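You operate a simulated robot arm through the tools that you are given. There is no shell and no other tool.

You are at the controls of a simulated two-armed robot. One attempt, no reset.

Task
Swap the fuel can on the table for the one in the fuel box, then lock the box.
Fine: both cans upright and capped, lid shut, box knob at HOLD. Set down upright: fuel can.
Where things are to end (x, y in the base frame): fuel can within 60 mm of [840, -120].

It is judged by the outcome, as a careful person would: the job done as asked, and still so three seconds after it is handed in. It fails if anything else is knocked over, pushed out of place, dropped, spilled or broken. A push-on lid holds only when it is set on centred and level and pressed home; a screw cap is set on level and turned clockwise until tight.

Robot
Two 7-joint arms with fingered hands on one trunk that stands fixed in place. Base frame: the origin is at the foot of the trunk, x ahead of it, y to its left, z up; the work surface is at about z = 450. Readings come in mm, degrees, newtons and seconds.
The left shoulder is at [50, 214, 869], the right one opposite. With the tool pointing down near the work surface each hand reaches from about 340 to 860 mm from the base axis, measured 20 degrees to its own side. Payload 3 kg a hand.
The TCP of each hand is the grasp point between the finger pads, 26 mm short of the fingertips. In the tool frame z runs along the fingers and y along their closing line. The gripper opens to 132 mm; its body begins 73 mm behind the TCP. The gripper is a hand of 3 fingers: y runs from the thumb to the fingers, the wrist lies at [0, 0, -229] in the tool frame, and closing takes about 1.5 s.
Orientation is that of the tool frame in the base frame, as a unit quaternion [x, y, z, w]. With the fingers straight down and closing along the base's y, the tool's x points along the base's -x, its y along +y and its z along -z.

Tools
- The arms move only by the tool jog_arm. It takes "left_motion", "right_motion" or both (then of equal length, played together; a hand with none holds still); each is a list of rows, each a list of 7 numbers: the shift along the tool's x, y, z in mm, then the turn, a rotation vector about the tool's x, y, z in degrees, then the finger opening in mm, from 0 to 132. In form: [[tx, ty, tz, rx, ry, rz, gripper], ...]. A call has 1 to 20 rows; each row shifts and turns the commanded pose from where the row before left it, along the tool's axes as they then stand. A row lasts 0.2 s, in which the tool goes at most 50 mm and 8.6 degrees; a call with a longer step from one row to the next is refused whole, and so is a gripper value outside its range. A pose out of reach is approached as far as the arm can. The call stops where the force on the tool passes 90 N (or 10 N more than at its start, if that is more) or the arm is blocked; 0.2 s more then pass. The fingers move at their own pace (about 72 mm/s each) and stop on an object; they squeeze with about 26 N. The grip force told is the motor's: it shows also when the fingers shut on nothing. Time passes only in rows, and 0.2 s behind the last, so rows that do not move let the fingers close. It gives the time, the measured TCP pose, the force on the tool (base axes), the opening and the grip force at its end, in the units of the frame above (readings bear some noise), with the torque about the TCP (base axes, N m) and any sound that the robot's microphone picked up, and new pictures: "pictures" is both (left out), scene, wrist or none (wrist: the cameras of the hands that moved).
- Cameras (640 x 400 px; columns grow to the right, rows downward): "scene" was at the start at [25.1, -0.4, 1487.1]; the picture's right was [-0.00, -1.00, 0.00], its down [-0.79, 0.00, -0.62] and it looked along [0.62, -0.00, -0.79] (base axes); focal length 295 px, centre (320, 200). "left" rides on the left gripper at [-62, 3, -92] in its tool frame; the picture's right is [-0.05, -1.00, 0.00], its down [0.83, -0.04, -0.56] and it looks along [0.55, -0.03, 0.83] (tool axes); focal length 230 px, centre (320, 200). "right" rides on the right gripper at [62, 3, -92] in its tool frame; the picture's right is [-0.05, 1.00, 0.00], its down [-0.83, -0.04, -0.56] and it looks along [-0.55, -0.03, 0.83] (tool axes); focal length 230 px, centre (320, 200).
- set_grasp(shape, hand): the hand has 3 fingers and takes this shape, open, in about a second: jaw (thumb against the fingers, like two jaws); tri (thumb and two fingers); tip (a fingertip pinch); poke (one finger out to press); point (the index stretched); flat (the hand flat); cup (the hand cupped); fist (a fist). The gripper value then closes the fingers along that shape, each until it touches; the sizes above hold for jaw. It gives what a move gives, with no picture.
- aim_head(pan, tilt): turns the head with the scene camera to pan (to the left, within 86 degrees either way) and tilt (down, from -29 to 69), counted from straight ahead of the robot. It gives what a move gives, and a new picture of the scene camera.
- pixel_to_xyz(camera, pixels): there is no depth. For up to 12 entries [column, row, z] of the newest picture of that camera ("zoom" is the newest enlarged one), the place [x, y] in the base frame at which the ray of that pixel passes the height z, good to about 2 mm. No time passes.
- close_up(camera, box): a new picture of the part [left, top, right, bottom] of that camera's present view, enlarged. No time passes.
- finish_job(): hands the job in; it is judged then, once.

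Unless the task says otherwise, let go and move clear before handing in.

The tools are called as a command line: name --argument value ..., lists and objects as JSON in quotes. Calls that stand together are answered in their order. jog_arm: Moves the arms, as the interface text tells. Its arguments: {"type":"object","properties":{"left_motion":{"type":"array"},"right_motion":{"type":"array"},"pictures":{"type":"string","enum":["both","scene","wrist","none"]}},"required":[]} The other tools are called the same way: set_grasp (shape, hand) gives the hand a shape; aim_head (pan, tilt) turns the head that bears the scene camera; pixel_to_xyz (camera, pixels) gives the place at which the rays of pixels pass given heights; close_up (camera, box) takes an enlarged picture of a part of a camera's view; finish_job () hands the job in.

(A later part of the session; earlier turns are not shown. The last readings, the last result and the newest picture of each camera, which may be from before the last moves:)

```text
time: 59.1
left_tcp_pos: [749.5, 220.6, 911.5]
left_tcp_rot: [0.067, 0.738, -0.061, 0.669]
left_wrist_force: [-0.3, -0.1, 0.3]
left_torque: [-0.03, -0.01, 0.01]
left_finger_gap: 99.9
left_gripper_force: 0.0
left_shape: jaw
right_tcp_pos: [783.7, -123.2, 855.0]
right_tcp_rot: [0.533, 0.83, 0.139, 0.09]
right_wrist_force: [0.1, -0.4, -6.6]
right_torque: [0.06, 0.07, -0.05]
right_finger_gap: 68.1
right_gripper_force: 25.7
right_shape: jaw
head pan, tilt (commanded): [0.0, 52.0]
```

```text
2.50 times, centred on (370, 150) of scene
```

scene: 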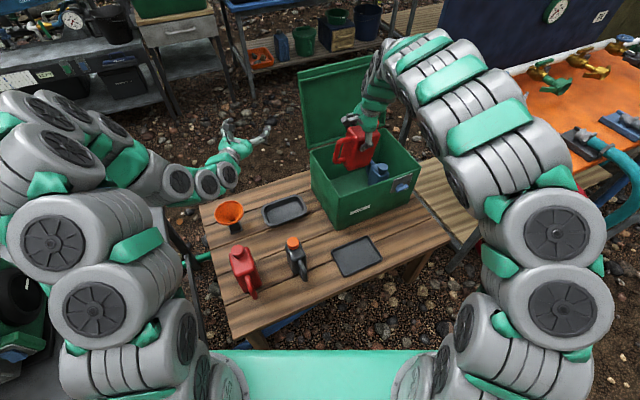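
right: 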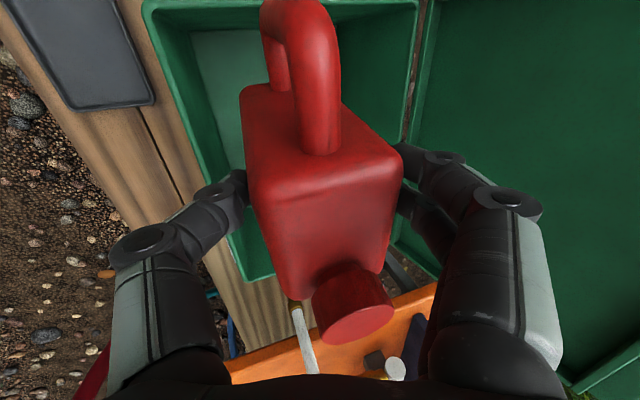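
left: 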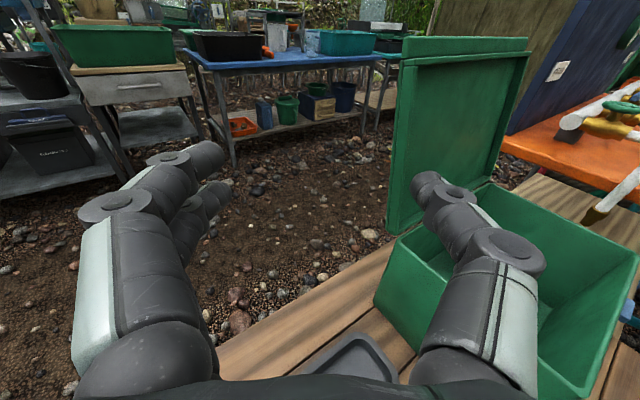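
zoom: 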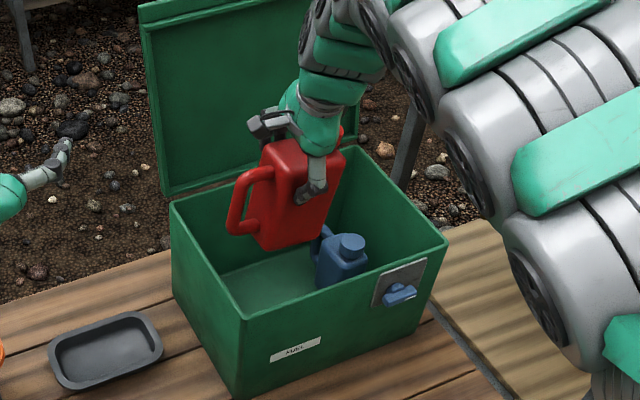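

The can is out of the box with its base above the rim. I'll zoom in to judge how upright it hangs before carrying it to the table.

close_up --camera "scene" --box '[320, 100, 400, 190]'

close_up --camera "right" --box '[200, 0, 440, 360]'

```text
4.44 times, centred on (360, 145) of scene
```

zoom: 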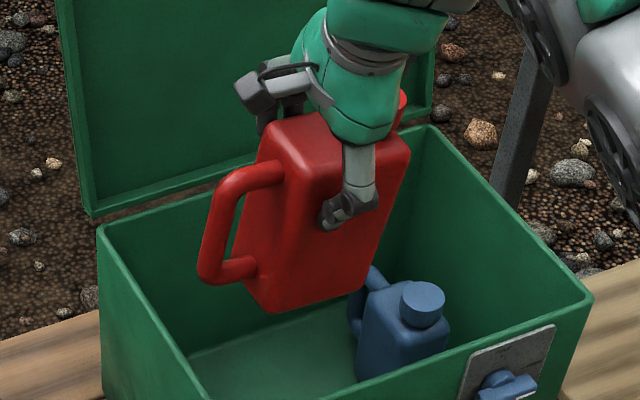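

```text
1.11 times, centred on (320, 180) of right
```

zoom: 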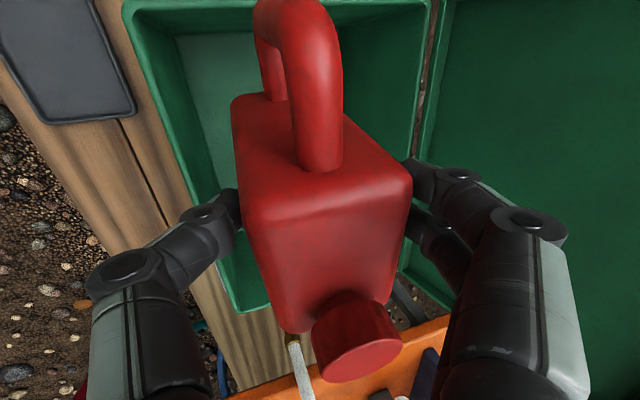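

The can hangs nearly upright, sagging about 5° toward its cap end, so I'll keep this hand attitude. I'm carrying it left over the box corner to above a free spot near (635,60) while moving the left hand further left out of the way.

jog_arm --left_motion '[[0, 20, 0, 0, 0, 0, 100], [0, 25, 0, 0, 0, 0, 100], [0, 25, -5, 0, 0, 0, 100], [0, 25, -10, 0, 0, 0, 100], [0, 25, -10, 0, 0, 0, 100], [0, 20, -10, 0, 0, 0, 100], [0, 10, 0, 0, 0, 0, 100], [0, 0, 0, 0, 0, 0, 100], [0, 0, 0, 0, 0, 0, 100], [0, 0, 0, 0, 0, 0, 100], [0, 0, 0, 0, 0, 0, 100]]' --right_motion '[[10, -2.5, -2, 0, 0, 0, 40], [18, -4.5, -3, 0, 0, 0, 40], [23, -5.8, -3, 0, 0, 0, 40], [25, -6.2, -2, 0, 0, 0, 40], [25, -6.2, -2, 0, 0, 0, 40], [25, -6.2, -2, 0, 0, 0, 40], [25, -6.2, -2, 0, 0, 0, 40], [25, -6.2, -2, 0, 0, 0, 40], [22, -5.4, -2, 0, 0, 0, 40], [18, -4.5, -1, 0, 0, 0, 40], [12, -3, -1, 0, 0, 0, 40]]' --pictures "both"

close_up --camera "scene" --box '[220, 90, 400, 280]'

```text
time: 61.5
left_tcp_pos: [742.8, 373.9, 914.2]
left_tcp_rot: [0.066, 0.737, -0.06, 0.67]
left_wrist_force: [-0.7, -0.3, 0.5]
left_torque: [-0.03, -0.02, 0.0]
left_finger_gap: 99.9
left_gripper_force: 0.1
left_shape: jaw
right_tcp_pos: [634.2, 57.9, 855.9]
right_tcp_rot: [0.535, 0.829, 0.139, 0.09]
right_wrist_force: [0.7, -0.4, -6.0]
right_torque: [0.01, 0.1, 0.01]
right_finger_gap: 68.1
right_gripper_force: 25.7
right_shape: jaw
head pan, tilt (commanded): [0.0, 52.0]
```

scene: 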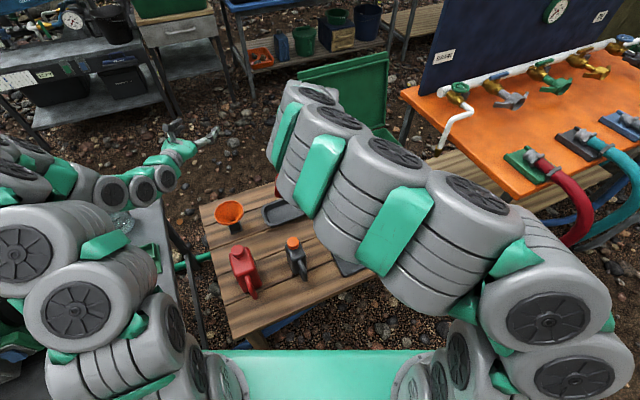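
right: 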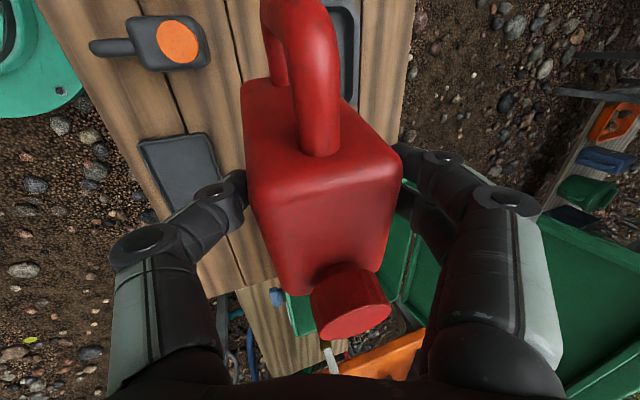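
left: 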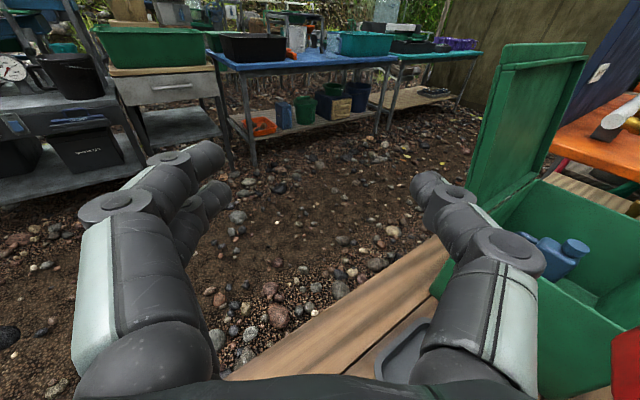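

```text
2.11 times, centred on (310, 185) of scene
```

zoom: 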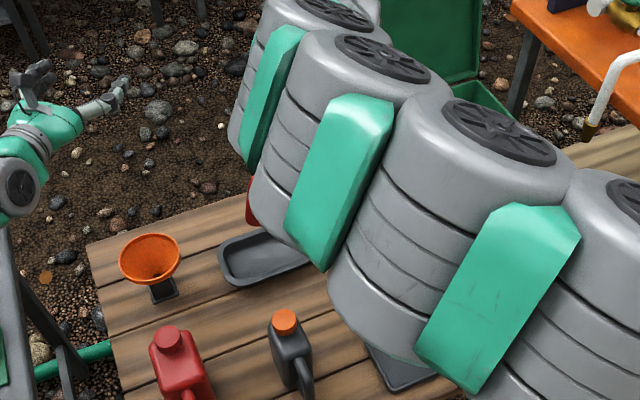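

The right arm blocks the head's view of the can, so I'll swing the left hand round to look across at it from the left side.

jog_arm --left_motion '[[0, -3.2, -17.7, 8.4, 0, 0, 100], [0, -5.8, -17, 8.4, 0, 0, 100], [0, -8.2, -16, 8.4, 0, 0, 100], [0, -10.5, -14.7, 8.4, 0, 0, 100], [0, -12.5, -13, 8.4, 0, 0, 100], [0, -14.2, -11, 8.4, 0, 0, 100], [0, -15.7, -8.8, 8.4, 0, 0, 100], [0, -16.8, -6.4, 8.4, 0, 0, 100], [0, -17.6, -3.9, 8.4, 0, 0, 100], [0, -18, -1.3, 8.4, 0, 0, 100]]' --pictures "wrist"

```text
time: 63.7
left_tcp_pos: [497.8, 321.6, 901.2]
left_tcp_rot: [-0.496, -0.508, 0.538, -0.455]
left_wrist_force: [-0.9, -0.5, 0.1]
left_torque: [0.01, 0.03, 0.06]
left_finger_gap: 99.8
left_gripper_force: 0.1
left_shape: jaw
left hand out of reach, approached as far as the arm can: row 9, 10
right_tcp_pos: [633.5, 59.6, 856.4]
right_tcp_rot: [0.533, 0.83, 0.14, 0.089]
right_wrist_force: [-0.5, 0.0, -5.5]
right_torque: [0.04, 0.06, -0.03]
right_finger_gap: 67.6
right_gripper_force: 25.7
right_shape: jaw
head pan, tilt (commanded): [0.0, 52.0]
```

left: 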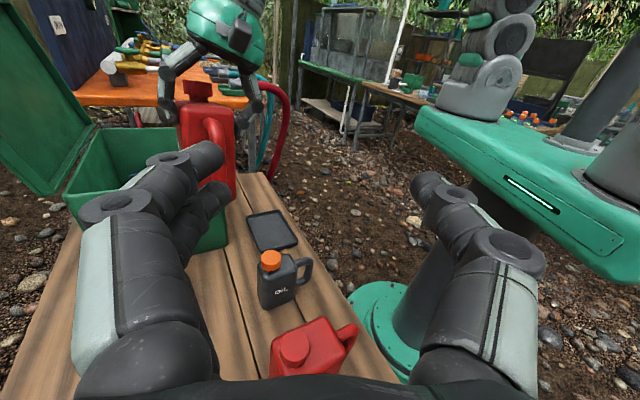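

The left view now shows the held red can at (205,130), the OIL can, the table can and the open box. I'll zoom in on the held can.

close_up --camera "left" --box '[140, 40, 300, 220]'

```text
2.22 times, centred on (220, 130) of left
```

zoom: 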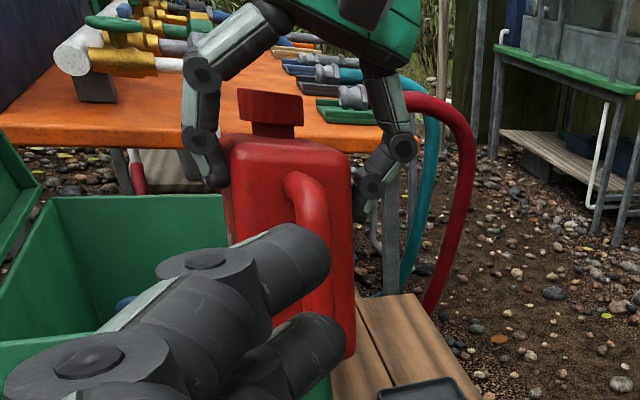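

Comparing the can's edges with the vertical in this view, it leans about 3–4° (top toward the robot) plus the small sag, so I'm trimming the hand by those angles. Then I'm lowering the can toward the free spot, stopping about 20 mm above the table.

jog_arm --right_motion '[[0, 0, 0, 3.5, -4, 0, 40], [2.5, -10.5, 36.5, 0, 0, 0, 40], [2.5, -10.5, 36.5, 0, 0, 0, 40], [2.5, -10.5, 36.5, 0, 0, 0, 40], [2.5, -10.5, 36.5, 0, 0, 0, 40], [2.5, -10.5, 36.5, 0, 0, 0, 40], [2.2, -9, 31, 0, 0, 0, 40], [1.9, -8, 27, 0, 0, 0, 40], [0, 0, 0, 0, 0, 0, 40]]' --pictures "both"

close_up --camera "left" --box '[140, 80, 340, 300]'

```text
time: 65.7
left_tcp_pos: [499.9, 323.0, 901.0]
left_tcp_rot: [-0.498, -0.507, 0.538, -0.453]
left_wrist_force: [0.0, -0.2, -0.1]
left_torque: [-0.02, 0.0, 0.03]
left_finger_gap: 100.1
left_gripper_force: 0.0
left_shape: jaw
right_tcp_pos: [634.7, 56.5, 606.0]
right_tcp_rot: [0.539, 0.83, 0.096, 0.103]
right_wrist_force: [-0.5, -0.5, -6.5]
right_torque: [0.06, 0.02, -0.01]
right_finger_gap: 67.4
right_gripper_force: 25.6
right_shape: jaw
head pan, tilt (commanded): [0.0, 52.0]
```

scene: 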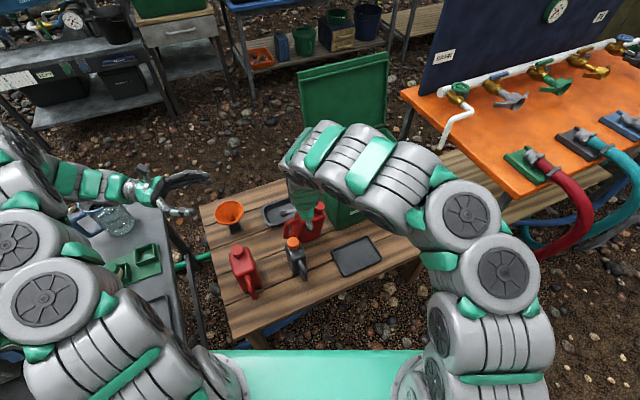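
right: 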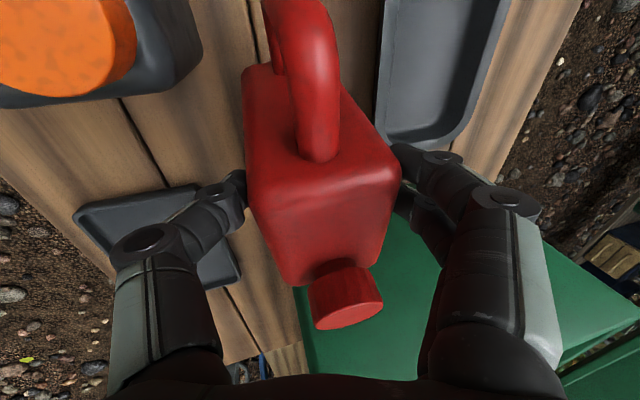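

```text
1.82 times, centred on (240, 190) of left
```

zoom: 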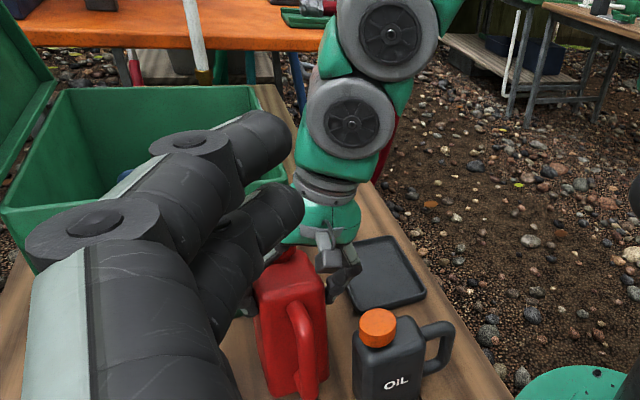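

The can looks upright, about 30 mm above the table and clear of the oil can and trays. I'm lowering it gently in short steps and watching the vertical force.

jog_arm --right_motion '[[0.7, -2.8, 9.6, 0, 0, 0, 40], [0.5, -1.9, 6.7, 0, 0, 0, 40], [0.4, -1.4, 4.8, 0, 0, 0, 40], [0, 0, 0, 0, 0, 0, 40]]' --pictures "wrist"

close_up --camera "scene" --box '[260, 180, 360, 290]'

close_up --camera "left" --box '[240, 180, 360, 320]'

```text
time: 66.7
left_tcp_pos: [500.2, 322.2, 902.6]
left_tcp_rot: [-0.498, -0.507, 0.538, -0.453]
left_wrist_force: [-0.7, 0.1, -0.2]
left_torque: [0.01, -0.02, -0.01]
left_finger_gap: 100.1
left_gripper_force: 0.0
left_shape: jaw
right_tcp_pos: [632.3, 57.2, 584.8]
right_tcp_rot: [0.54, 0.83, 0.096, 0.103]
right_wrist_force: [-6.0, 2.8, 32.1]
right_torque: [-0.33, 0.46, 0.01]
right_finger_gap: 67.7
right_gripper_force: 25.7
right_shape: jaw
head pan, tilt (commanded): [0.0, 52.0]
```

right: 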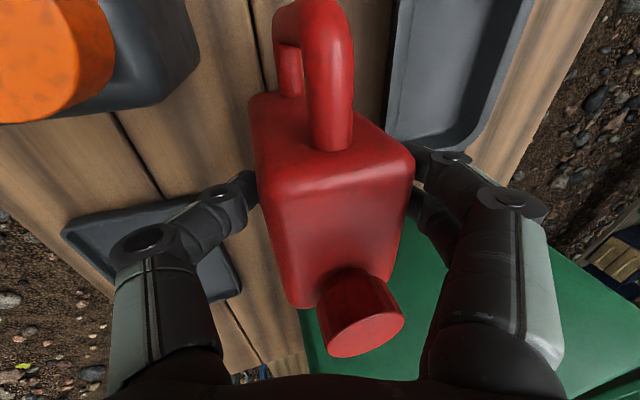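

```text
3.64 times, centred on (310, 235) of scene
```

zoom: 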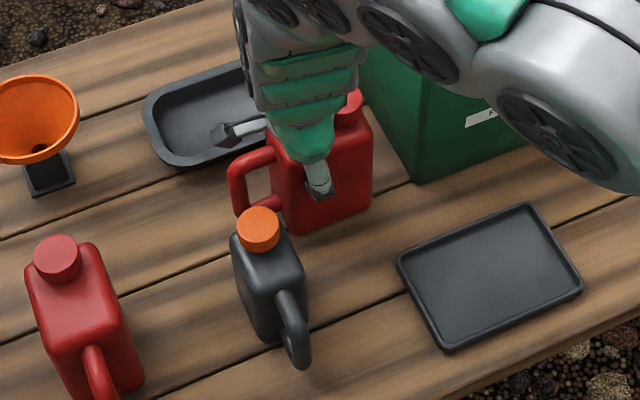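

```text
2.86 times, centred on (300, 250) of left
```

zoom: 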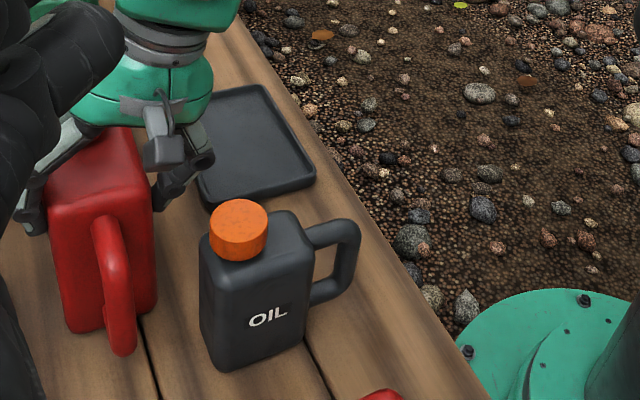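

Contact: +32 N at z≈585, so the can stands on the table, and the views show it upright beside the oil can. I'm easing up 2 mm to take off the pressure, then opening the fingers slowly.

jog_arm --right_motion '[[-0.1, 0.6, -1.9, 0, 0, 0, 40], [0, 0, 0, 0, 0, 0, 66], [0, 0, 0, 0, 0, 0, 72], [0, 0, 0, 0, 0, 0, 80], [0, 0, 0, 0, 0, 0, 92], [0, 0, 0, 0, 0, 0, 100], [0, 0, 0, 0, 0, 0, 100]]' --pictures "both"

close_up --camera "scene" --box '[260, 180, 360, 290]'

close_up --camera "left" --box '[240, 180, 360, 320]'

```text
time: 68.3
left_tcp_pos: [500.0, 321.5, 900.5]
left_tcp_rot: [-0.497, -0.508, 0.538, -0.454]
left_wrist_force: [0.3, 0.0, -0.5]
left_torque: [0.04, -0.02, -0.01]
left_finger_gap: 100.0
left_gripper_force: 0.0
left_shape: jaw
right_tcp_pos: [631.8, 58.4, 586.1]
right_tcp_rot: [0.54, 0.83, 0.095, 0.102]
right_wrist_force: [0.3, 0.0, 0.2]
right_torque: [0.01, 0.01, 0.0]
right_finger_gap: 99.6
right_gripper_force: 0.0
right_shape: jaw
head pan, tilt (commanded): [0.0, 52.0]
```

scene: 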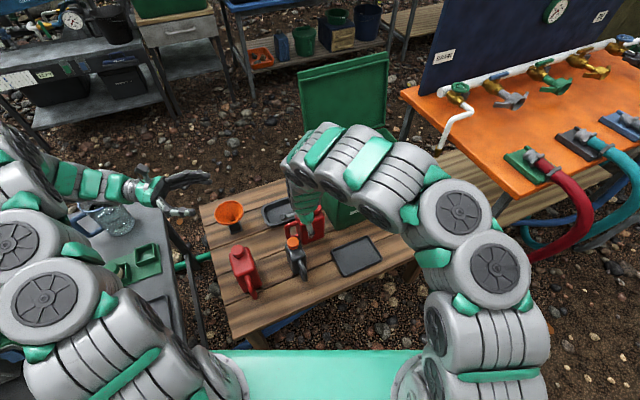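
right: 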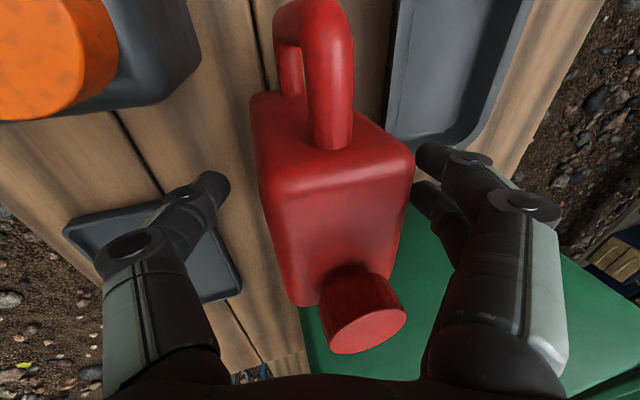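

```text
3.64 times, centred on (310, 235) of scene
```

zoom: 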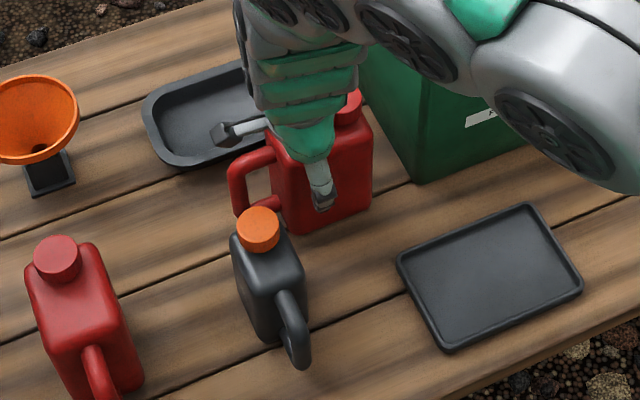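

```text
2.86 times, centred on (300, 250) of left
```

zoom: 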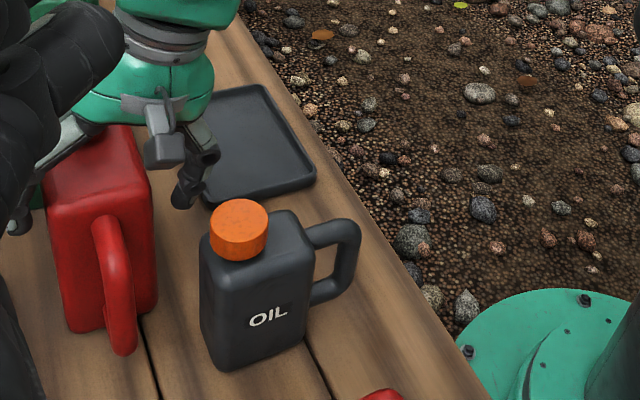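

The can stands upright by itself, with zero force on the hand. I'm withdrawing straight back along the hand's own axis so nothing brushes it.

jog_arm --right_motion '[[0, 0, -20, 0, 0, 0, 104], [0, 0, -35, 0, 0, 0, 108], [0, 0, -40, 0, 0, 0, 108], [0, 0, -45, 0, 0, 0, 108], [0, 0, -45, 0, 0, 0, 108], [0, 0, -45, 0, 0, 0, 108]]' --pictures "both"

close_up --camera "scene" --box '[210, 180, 360, 310]'

close_up --camera "left" --box '[150, 150, 390, 390]'

```text
time: 69.7
left_tcp_pos: [499.2, 322.7, 902.9]
left_tcp_rot: [-0.498, -0.507, 0.538, -0.453]
left_wrist_force: [-0.6, 0.4, -0.6]
left_torque: [0.02, 0.01, 0.01]
left_finger_gap: 99.8
left_gripper_force: 0.1
left_shape: jaw
right_tcp_pos: [570.8, 47.0, 807.6]
right_tcp_rot: [0.541, 0.829, 0.096, 0.103]
right_wrist_force: [-0.4, 0.1, -0.1]
right_torque: [0.03, 0.02, 0.02]
right_finger_gap: 108.1
right_gripper_force: 0.1
right_shape: jaw
head pan, tilt (commanded): [0.0, 52.0]
```

scene: 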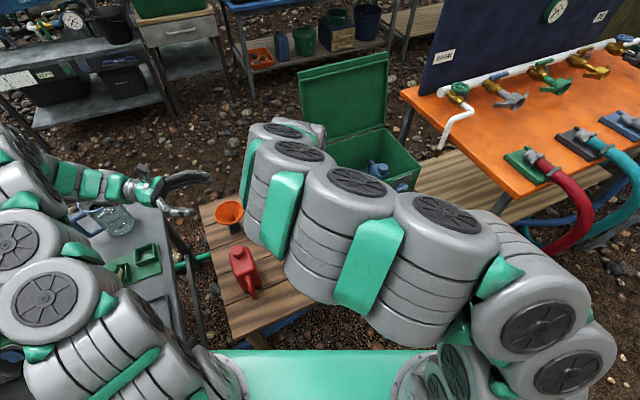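
right: 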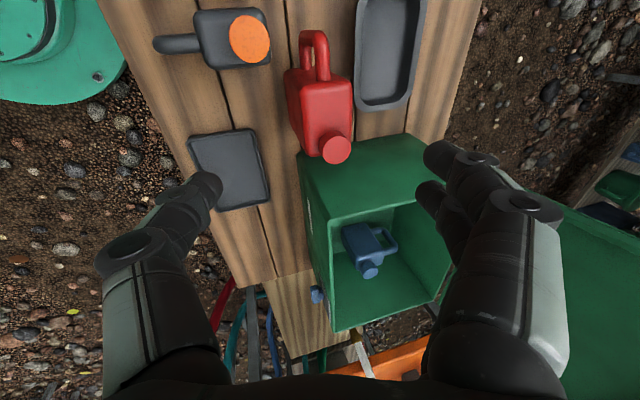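

```text
3.08 times, centred on (285, 245) of scene
```

zoom: 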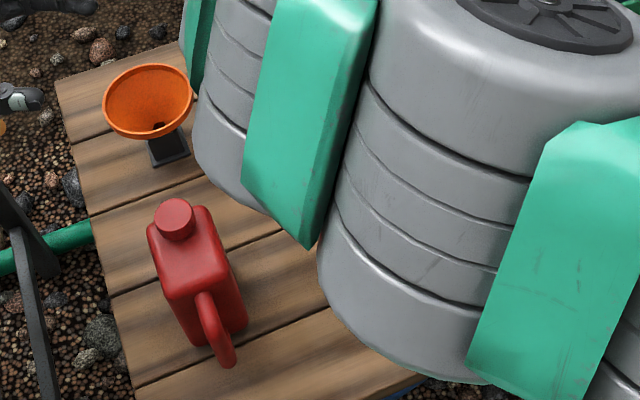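

```text
1.67 times, centred on (270, 270) of left
```

zoom: 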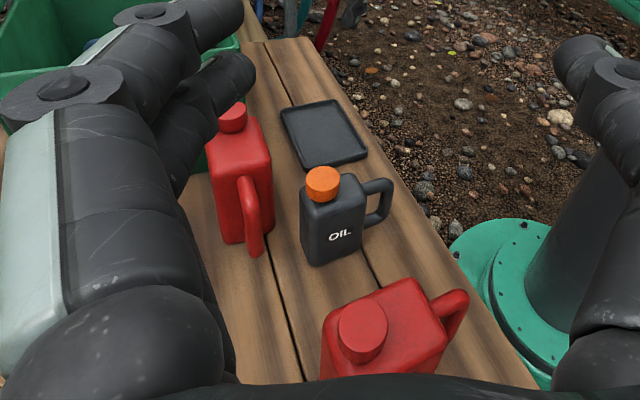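

The box can stands upright at about (640,45), and the blue can is undisturbed. I'm backing the left hand off and turning the right hand back to its natural heading (closing line across the table can's width, leaned 22° along the can's length).

jog_arm --left_motion '[[0, 0, -15, 0, 0, 0, 100], [0, 0, -15, 0, 0, 0, 100], [0, 0, -15, 0, 0, 0, 100], [0, 0, -15, 0, 0, 0, 100], [0, 0, -15, 0, 0, 0, 100], [0, 0, -15, 0, 0, 0, 100], [0, 0, -15, 0, 0, 0, 100], [0, 0, -15, 0, 0, 0, 100], [0, 0, -15, 0, 0, 0, 100], [0, 0, -15, 0, 0, 0, 100], [0, 0, 0, 0, 0, 0, 100]]' --right_motion '[[0, 0, 0, -0.74, -0.16, -8.17, 108], [0, 0, 0, -0.74, -0.16, -8.17, 108], [0, 0, 0, -0.74, -0.16, -8.17, 108], [0, 0, 0, -0.74, -0.16, -8.17, 108], [0, 0, 0, -0.74, -0.16, -8.17, 108], [0, 0, 0, -0.74, -0.16, -8.17, 108], [0, 0, 0, -0.74, -0.16, -8.17, 108], [0, 0, 0, -0.74, -0.16, -8.17, 108], [0, 0, 0, -0.74, -0.16, -8.17, 108], [0, 0, 0, -0.74, -0.16, -8.17, 108], [0, 0, 0, -0.74, -0.16, -8.17, 108]]' --pictures "both"

```text
time: 72.1
left_tcp_pos: [495.8, 333.9, 896.3]
left_tcp_rot: [-0.497, -0.508, 0.538, -0.453]
left_wrist_force: [-0.1, -0.3, -0.4]
left_torque: [-0.03, 0.0, 0.04]
left_finger_gap: 99.9
left_gripper_force: 0.1
left_shape: jaw
left hand out of reach, approached as far as the arm can: row 1, 2, 3, 4, 5, 6, 7, 8, 9, 10
right_tcp_pos: [569.9, 48.2, 806.6]
right_tcp_rot: [-0.209, 0.959, 0.04, 0.185]
right_wrist_force: [-0.4, 0.4, 0.4]
right_torque: [-0.01, -0.02, 0.0]
right_finger_gap: 107.8
right_gripper_force: 0.1
right_shape: jaw
head pan, tilt (commanded): [0.0, 52.0]
```

scene: 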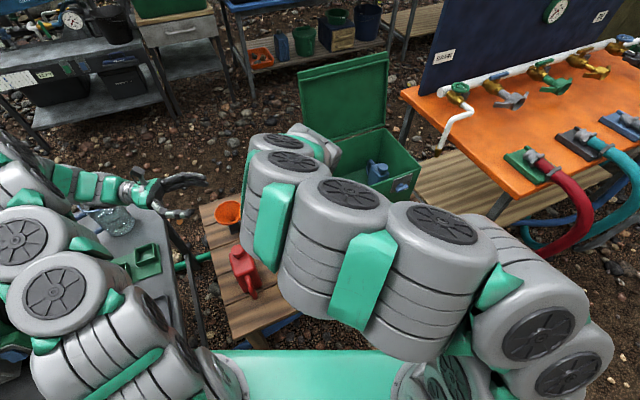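
right: 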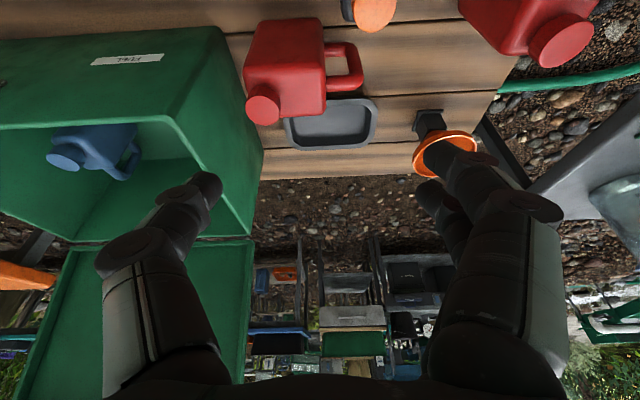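
left: 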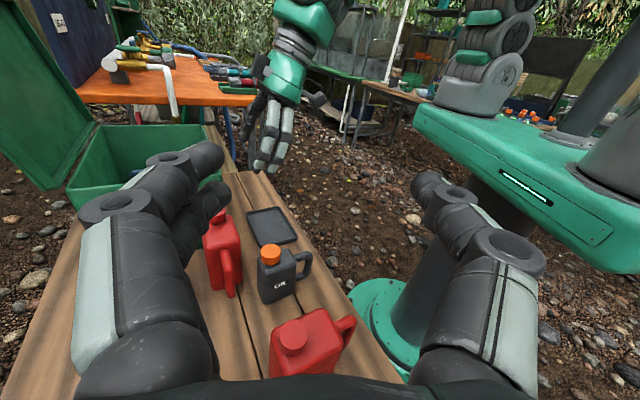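

The right hand turned as planned, but the left arm couldn't back off, being at its own limit. I'm sliding the left hand sideways toward +x and up, to clear the way for the right hand.

jog_arm --left_motion '[[-10, 35, 0, 0, 0, 0, 100], [-10, 38, 0, 0, 0, 0, 100], [-10, 38, 0, 0, 0, 0, 100], [-10, 38, 0, 0, 0, 0, 100], [-10, 20, 0, 0, 0, 0, 100]]' --pictures "both"

```text
time: 73.3
left_tcp_pos: [642.9, 301.7, 909.6]
left_tcp_rot: [-0.497, -0.507, 0.539, -0.453]
left_wrist_force: [-1.4, 0.4, 0.4]
left_torque: [0.0, -0.01, 0.0]
left_finger_gap: 100.0
left_gripper_force: 0.0
left_shape: jaw
left hand out of reach, approached as far as the arm can: row 1, 2, 3
right_tcp_pos: [570.0, 46.7, 806.5]
right_tcp_rot: [-0.209, 0.959, 0.041, 0.185]
right_wrist_force: [-0.5, -0.6, 0.2]
right_torque: [-0.02, 0.02, 0.01]
right_finger_gap: 107.7
right_gripper_force: 0.1
right_shape: jaw
head pan, tilt (commanded): [0.0, 52.0]
```

scene: 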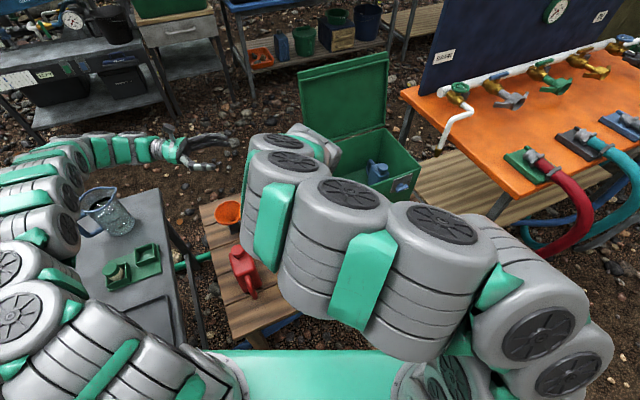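
left: 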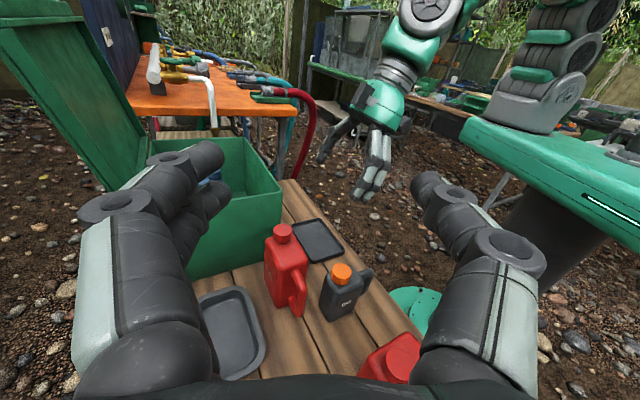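

The way is clear now. I'm moving the right hand across to above the table can near (460,255), keeping its fingertips above the cap.

jog_arm --right_motion '[[8.7, 39.2, 15.7, 0, 0, 0, 110], [8.7, 39.2, 15.7, 0, 0, 0, 110], [8.7, 39.2, 15.7, 0, 0, 0, 110], [8.7, 39.2, 15.7, 0, 0, 0, 110], [8.7, 39.2, 15.7, 0, 0, 0, 110], [8.7, 39.2, 15.7, 0, 0, 0, 110]]' --pictures "both"

```text
time: 74.7
left_tcp_pos: [643.7, 300.1, 909.5]
left_tcp_rot: [-0.497, -0.508, 0.537, -0.454]
left_wrist_force: [0.0, 0.5, 0.2]
left_torque: [0.02, -0.01, 0.03]
left_finger_gap: 100.4
left_gripper_force: 0.0
left_shape: jaw
right_tcp_pos: [459.4, 254.9, 699.6]
right_tcp_rot: [-0.21, 0.959, 0.041, 0.185]
right_wrist_force: [0.4, -0.8, 0.1]
right_torque: [0.03, 0.0, 0.0]
right_finger_gap: 109.6
right_gripper_force: 0.0
right_shape: jaw
head pan, tilt (commanded): [0.0, 52.0]
```

scene: 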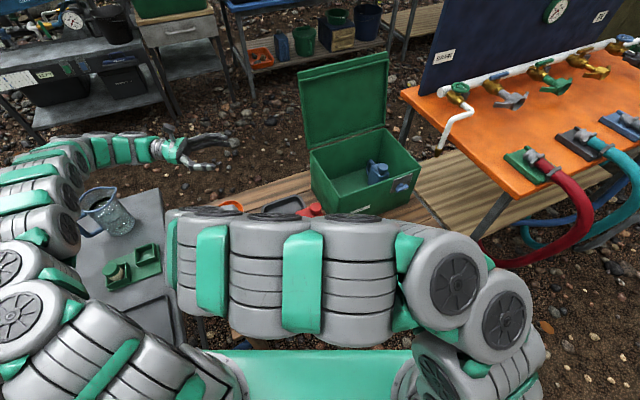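
right: 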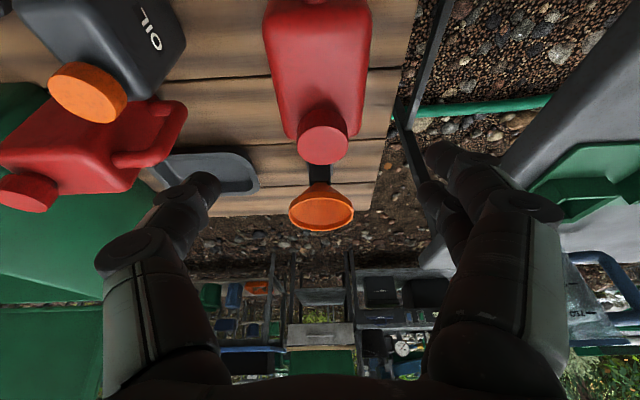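

The table can is centred in the right picture (cap at (323,145)). I'll confirm its position from this view, then descend onto it.

pixel_to_xyz --camera "right" --pixels '[[323, 147, 622], [287, 130, 594], [358, 128, 594], [370, 15, 594], [266, 15, 594]]'

close_up --camera "right" --box '[230, 0, 410, 200]'

close_up --camera "left" --box '[200, 180, 480, 400]'

```text
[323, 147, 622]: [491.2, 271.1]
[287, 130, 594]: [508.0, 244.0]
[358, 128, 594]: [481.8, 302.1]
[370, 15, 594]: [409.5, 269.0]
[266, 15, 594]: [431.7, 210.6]
```

```text
2.00 times, centred on (320, 100) of right
```

zoom: 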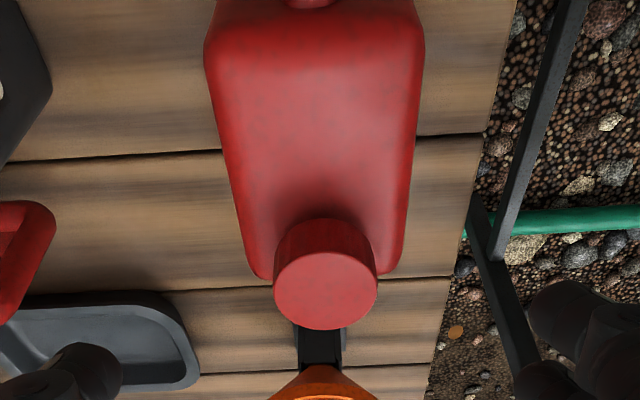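

```text
1.82 times, centred on (340, 290) of left
```

zoom: 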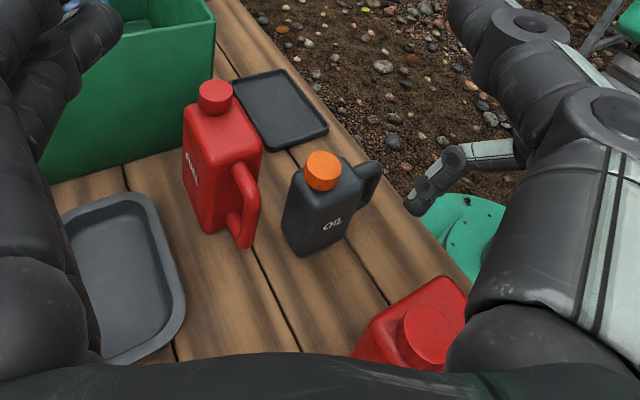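

The table can's cap is at (491,271) and its body centre at about (460,257), within 2 mm of the hand's centre line. I'm descending to z≈573 with the fingers either side.

jog_arm --right_motion '[[11.9, 0, 29.6, 0, 0, 0, 110], [11.9, 0, 29.6, 0, 0, 0, 110], [11.9, 0, 29.6, 0, 0, 0, 110], [11.6, 0, 28.8, 0, 0, 0, 110], [0, 0, 0, 0, 0, 0, 110]]' --pictures "both"

close_up --camera "left" --box '[200, 180, 480, 400]'

```text
time: 75.9
left_tcp_pos: [643.2, 301.8, 909.3]
left_tcp_rot: [-0.497, -0.508, 0.538, -0.453]
left_wrist_force: [-0.3, 0.7, -0.1]
left_torque: [0.01, -0.01, 0.0]
left_finger_gap: 100.1
left_gripper_force: 0.2
left_shape: jaw
right_tcp_pos: [460.3, 253.8, 573.7]
right_tcp_rot: [-0.209, 0.959, 0.041, 0.185]
right_wrist_force: [-0.4, 0.4, -0.5]
right_torque: [0.02, -0.02, -0.04]
right_finger_gap: 109.9
right_gripper_force: 0.1
right_shape: jaw
head pan, tilt (commanded): [0.0, 52.0]
```

scene: 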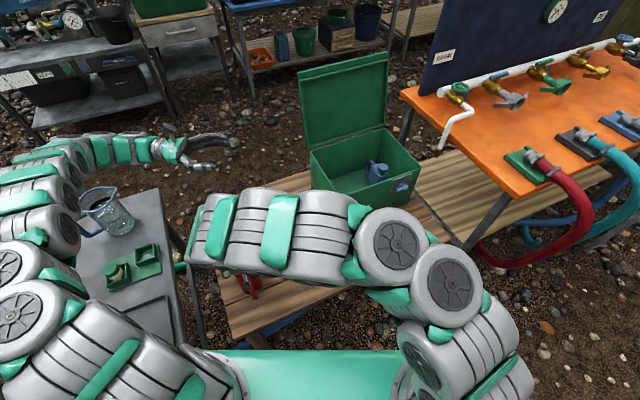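
right: 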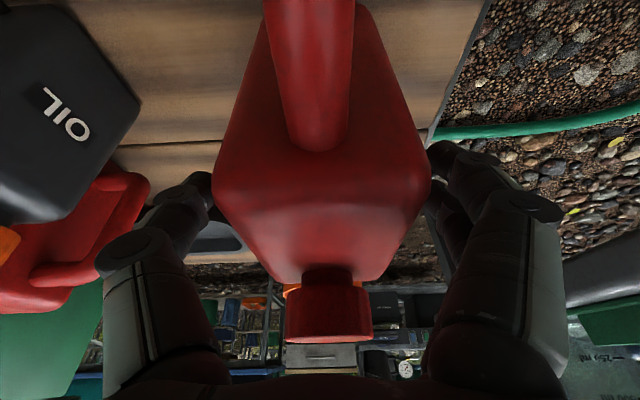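

```text
1.82 times, centred on (340, 290) of left
```

zoom: 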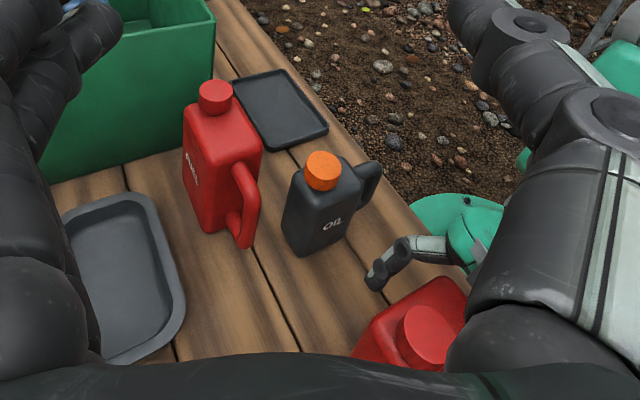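

The can is between thumb and fingers with no contact yet. I'm closing on it firmly.

jog_arm --right_motion '[[0, 0, 0, 0, 0, 0, 95], [0, 0, 0, 0, 0, 0, 80], [0, 0, 0, 0, 0, 0, 68], [0, 0, 0, 0, 0, 0, 60], [0, 0, 0, 0, 0, 0, 45], [0, 0, 0, 0, 0, 0, 40]]' --pictures "wrist"

close_up --camera "left" --box '[300, 250, 480, 400]'

```text
time: 77.3
left_tcp_pos: [643.5, 302.7, 909.8]
left_tcp_rot: [-0.497, -0.508, 0.537, -0.454]
left_wrist_force: [0.2, 0.1, -0.9]
left_torque: [-0.02, 0.03, 0.04]
left_finger_gap: 99.6
left_gripper_force: 0.0
left_shape: jaw
right_tcp_pos: [459.9, 254.0, 574.5]
right_tcp_rot: [-0.209, 0.959, 0.041, 0.186]
right_wrist_force: [0.7, 0.4, 0.9]
right_torque: [0.02, 0.04, -0.03]
right_finger_gap: 65.4
right_gripper_force: 26.1
right_shape: jaw
head pan, tilt (commanded): [0.0, 52.0]
```

right: 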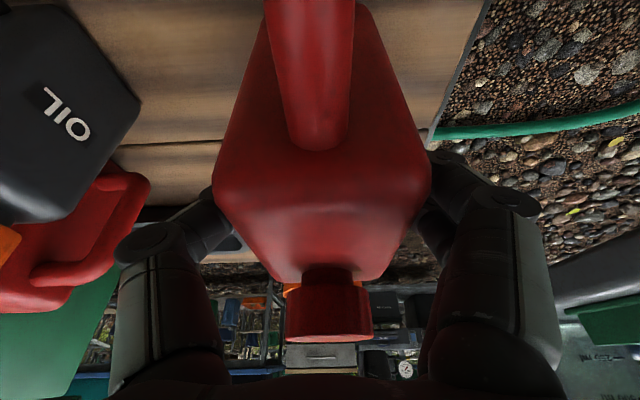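

```text
2.67 times, centred on (390, 325) of left
```

zoom: 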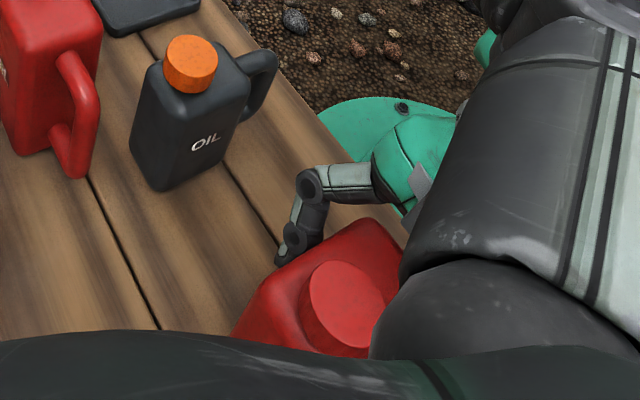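

The grip is solid and square (65.4 mm, 26 N). I'm lifting slowly 20 mm to check the weight.

jog_arm --right_motion '[[-1.1, 0, -2.8, 0, 0, 0, 40], [-1.9, 0, -4.6, 0, 0, 0, 40], [-2.2, 0, -5.6, 0, 0, 0, 40], [-2.2, 0, -5.6, 0, 0, 0, 40], [0, 0, 0, 0, 0, 0, 40]]' --pictures "wrist"

```text
time: 78.5
left_tcp_pos: [643.7, 301.2, 908.8]
left_tcp_rot: [-0.497, -0.508, 0.538, -0.453]
left_wrist_force: [1.5, 0.4, -0.3]
left_torque: [0.0, 0.03, 0.04]
left_finger_gap: 100.1
left_gripper_force: 0.0
left_shape: jaw
right_tcp_pos: [458.5, 254.3, 592.2]
right_tcp_rot: [-0.209, 0.96, 0.04, 0.185]
right_wrist_force: [0.8, 1.3, -7.0]
right_torque: [-0.04, -0.01, 0.01]
right_finger_gap: 65.4
right_gripper_force: 26.3
right_shape: jaw
head pan, tilt (commanded): [0.0, 52.0]
```

right: 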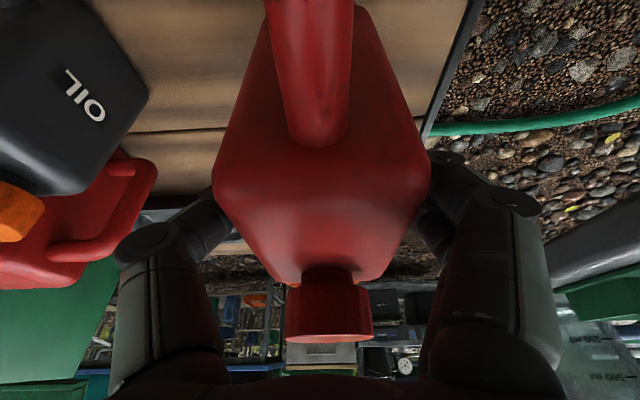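

The can is lifted (7 N) with no slip. I'm raising it straight up to about z=780 so that its base clears the other cans.

jog_arm --right_motion '[[-9, 0, -22, 0, 0, 0, 40], [-14, 0, -35, 0, 0, 0, 40], [-14, 0, -35, 0, 0, 0, 40], [-14, 0, -35, 0, 0, 0, 40], [-12, 0, -30, 0, 0, 0, 40], [-6, 0, -16, 0, 0, 0, 40]]' --pictures "both"

close_up --camera "left" --box '[200, 80, 480, 400]'

```text
time: 79.9
left_tcp_pos: [642.8, 301.3, 908.0]
left_tcp_rot: [-0.498, -0.507, 0.538, -0.454]
left_wrist_force: [0.4, -0.2, -0.2]
left_torque: [0.04, 0.03, -0.03]
left_finger_gap: 100.0
left_gripper_force: 0.1
left_shape: jaw
right_tcp_pos: [457.3, 255.0, 780.0]
right_tcp_rot: [-0.21, 0.959, 0.041, 0.185]
right_wrist_force: [-0.1, -0.2, -5.4]
right_torque: [0.0, 0.01, 0.02]
right_finger_gap: 65.3
right_gripper_force: 26.1
right_shape: jaw
head pan, tilt (commanded): [0.0, 52.0]
```

scene: 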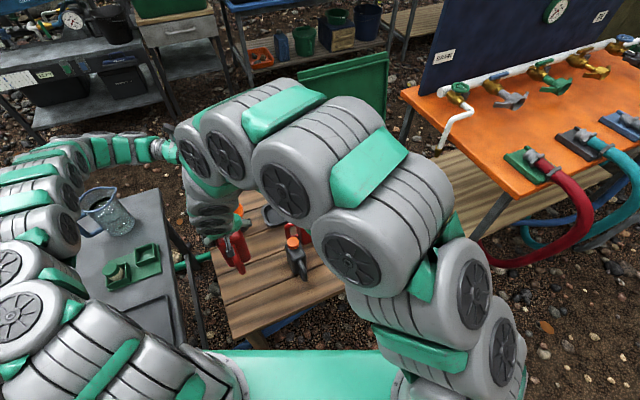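
right: 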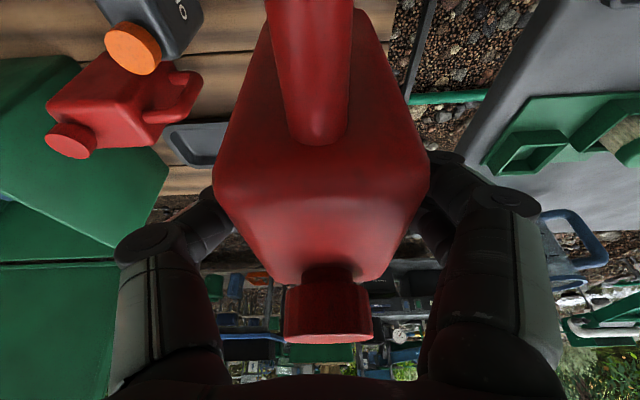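

```text
1.25 times, centred on (340, 240) of left
```

zoom: 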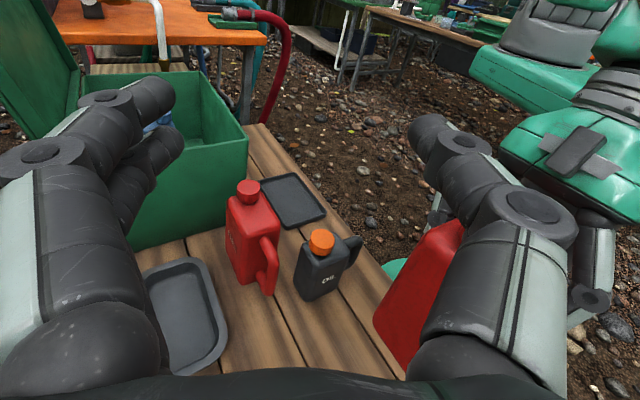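

Everything is clear below. I'm carrying the can to the right, rising to z≈865, then yawing it 44.5° clockwise so that it goes into the box diagonally with wall clearance on both sides.

jog_arm --right_motion '[[-2, -20, -6, 0, 0, 0, 40], [-3.8, -37.4, -9.5, 0, 0, 0, 40], [-3.8, -37.4, -9.5, 0, 0, 0, 40], [-3.8, -37.4, -9.5, 0, 0, 0, 40], [-3.8, -37.4, -9.5, 0, 0, 0, 40], [-3.8, -37.4, -9, 0, 0, 0, 40], [-3.8, -37.4, -8.6, 0, 0, 0, 40], [-3.8, -37.4, -8.6, 0, 0, 0, 40], [-3.8, -37.4, -5, 0, 0, 0, 40], [-2, -19, -3, 0, 0, 0, 40], [0, 0, 0, 2.76, 0, 6.88, 40], [0, 0, 0, 2.76, 0, 6.88, 40], [0, 0, 0, 2.76, 0, 6.88, 40], [0, 0, 0, 2.76, 0, 6.88, 40], [0, 0, 0, 2.76, 0, 6.88, 40], [0, 0, 0, 2.76, 0, 6.88, 40]]' --pictures "both"

close_up --camera "left" --box '[140, 0, 480, 300]'

```text
time: 83.3
left_tcp_pos: [643.1, 300.8, 908.8]
left_tcp_rot: [-0.497, -0.508, 0.538, -0.454]
left_wrist_force: [-0.8, 0.3, -0.5]
left_torque: [0.0, 0.03, 0.01]
left_finger_gap: 100.0
left_gripper_force: 0.1
left_shape: jaw
right_tcp_pos: [601.5, -53.0, 864.3]
right_tcp_rot: [0.17, 0.967, -0.033, 0.187]
right_wrist_force: [0.0, 0.2, -6.6]
right_torque: [0.0, 0.06, -0.02]
right_finger_gap: 65.2
right_gripper_force: 26.7
right_shape: jaw
head pan, tilt (commanded): [0.0, 52.0]
```

scene: 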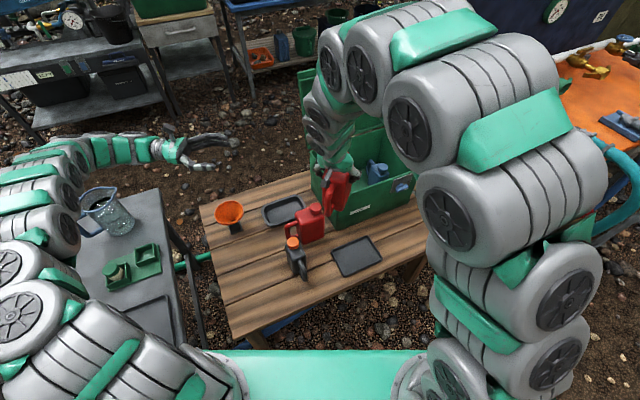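
right: 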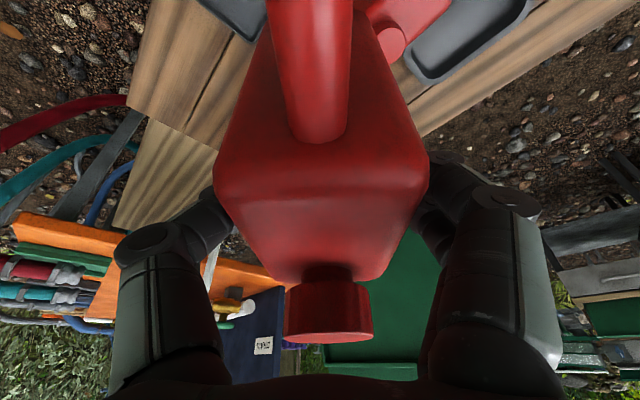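

```text
1.33 times, centred on (310, 150) of left
```

zoom: 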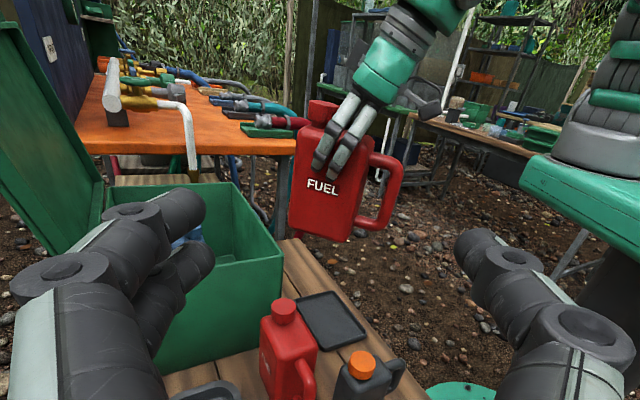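

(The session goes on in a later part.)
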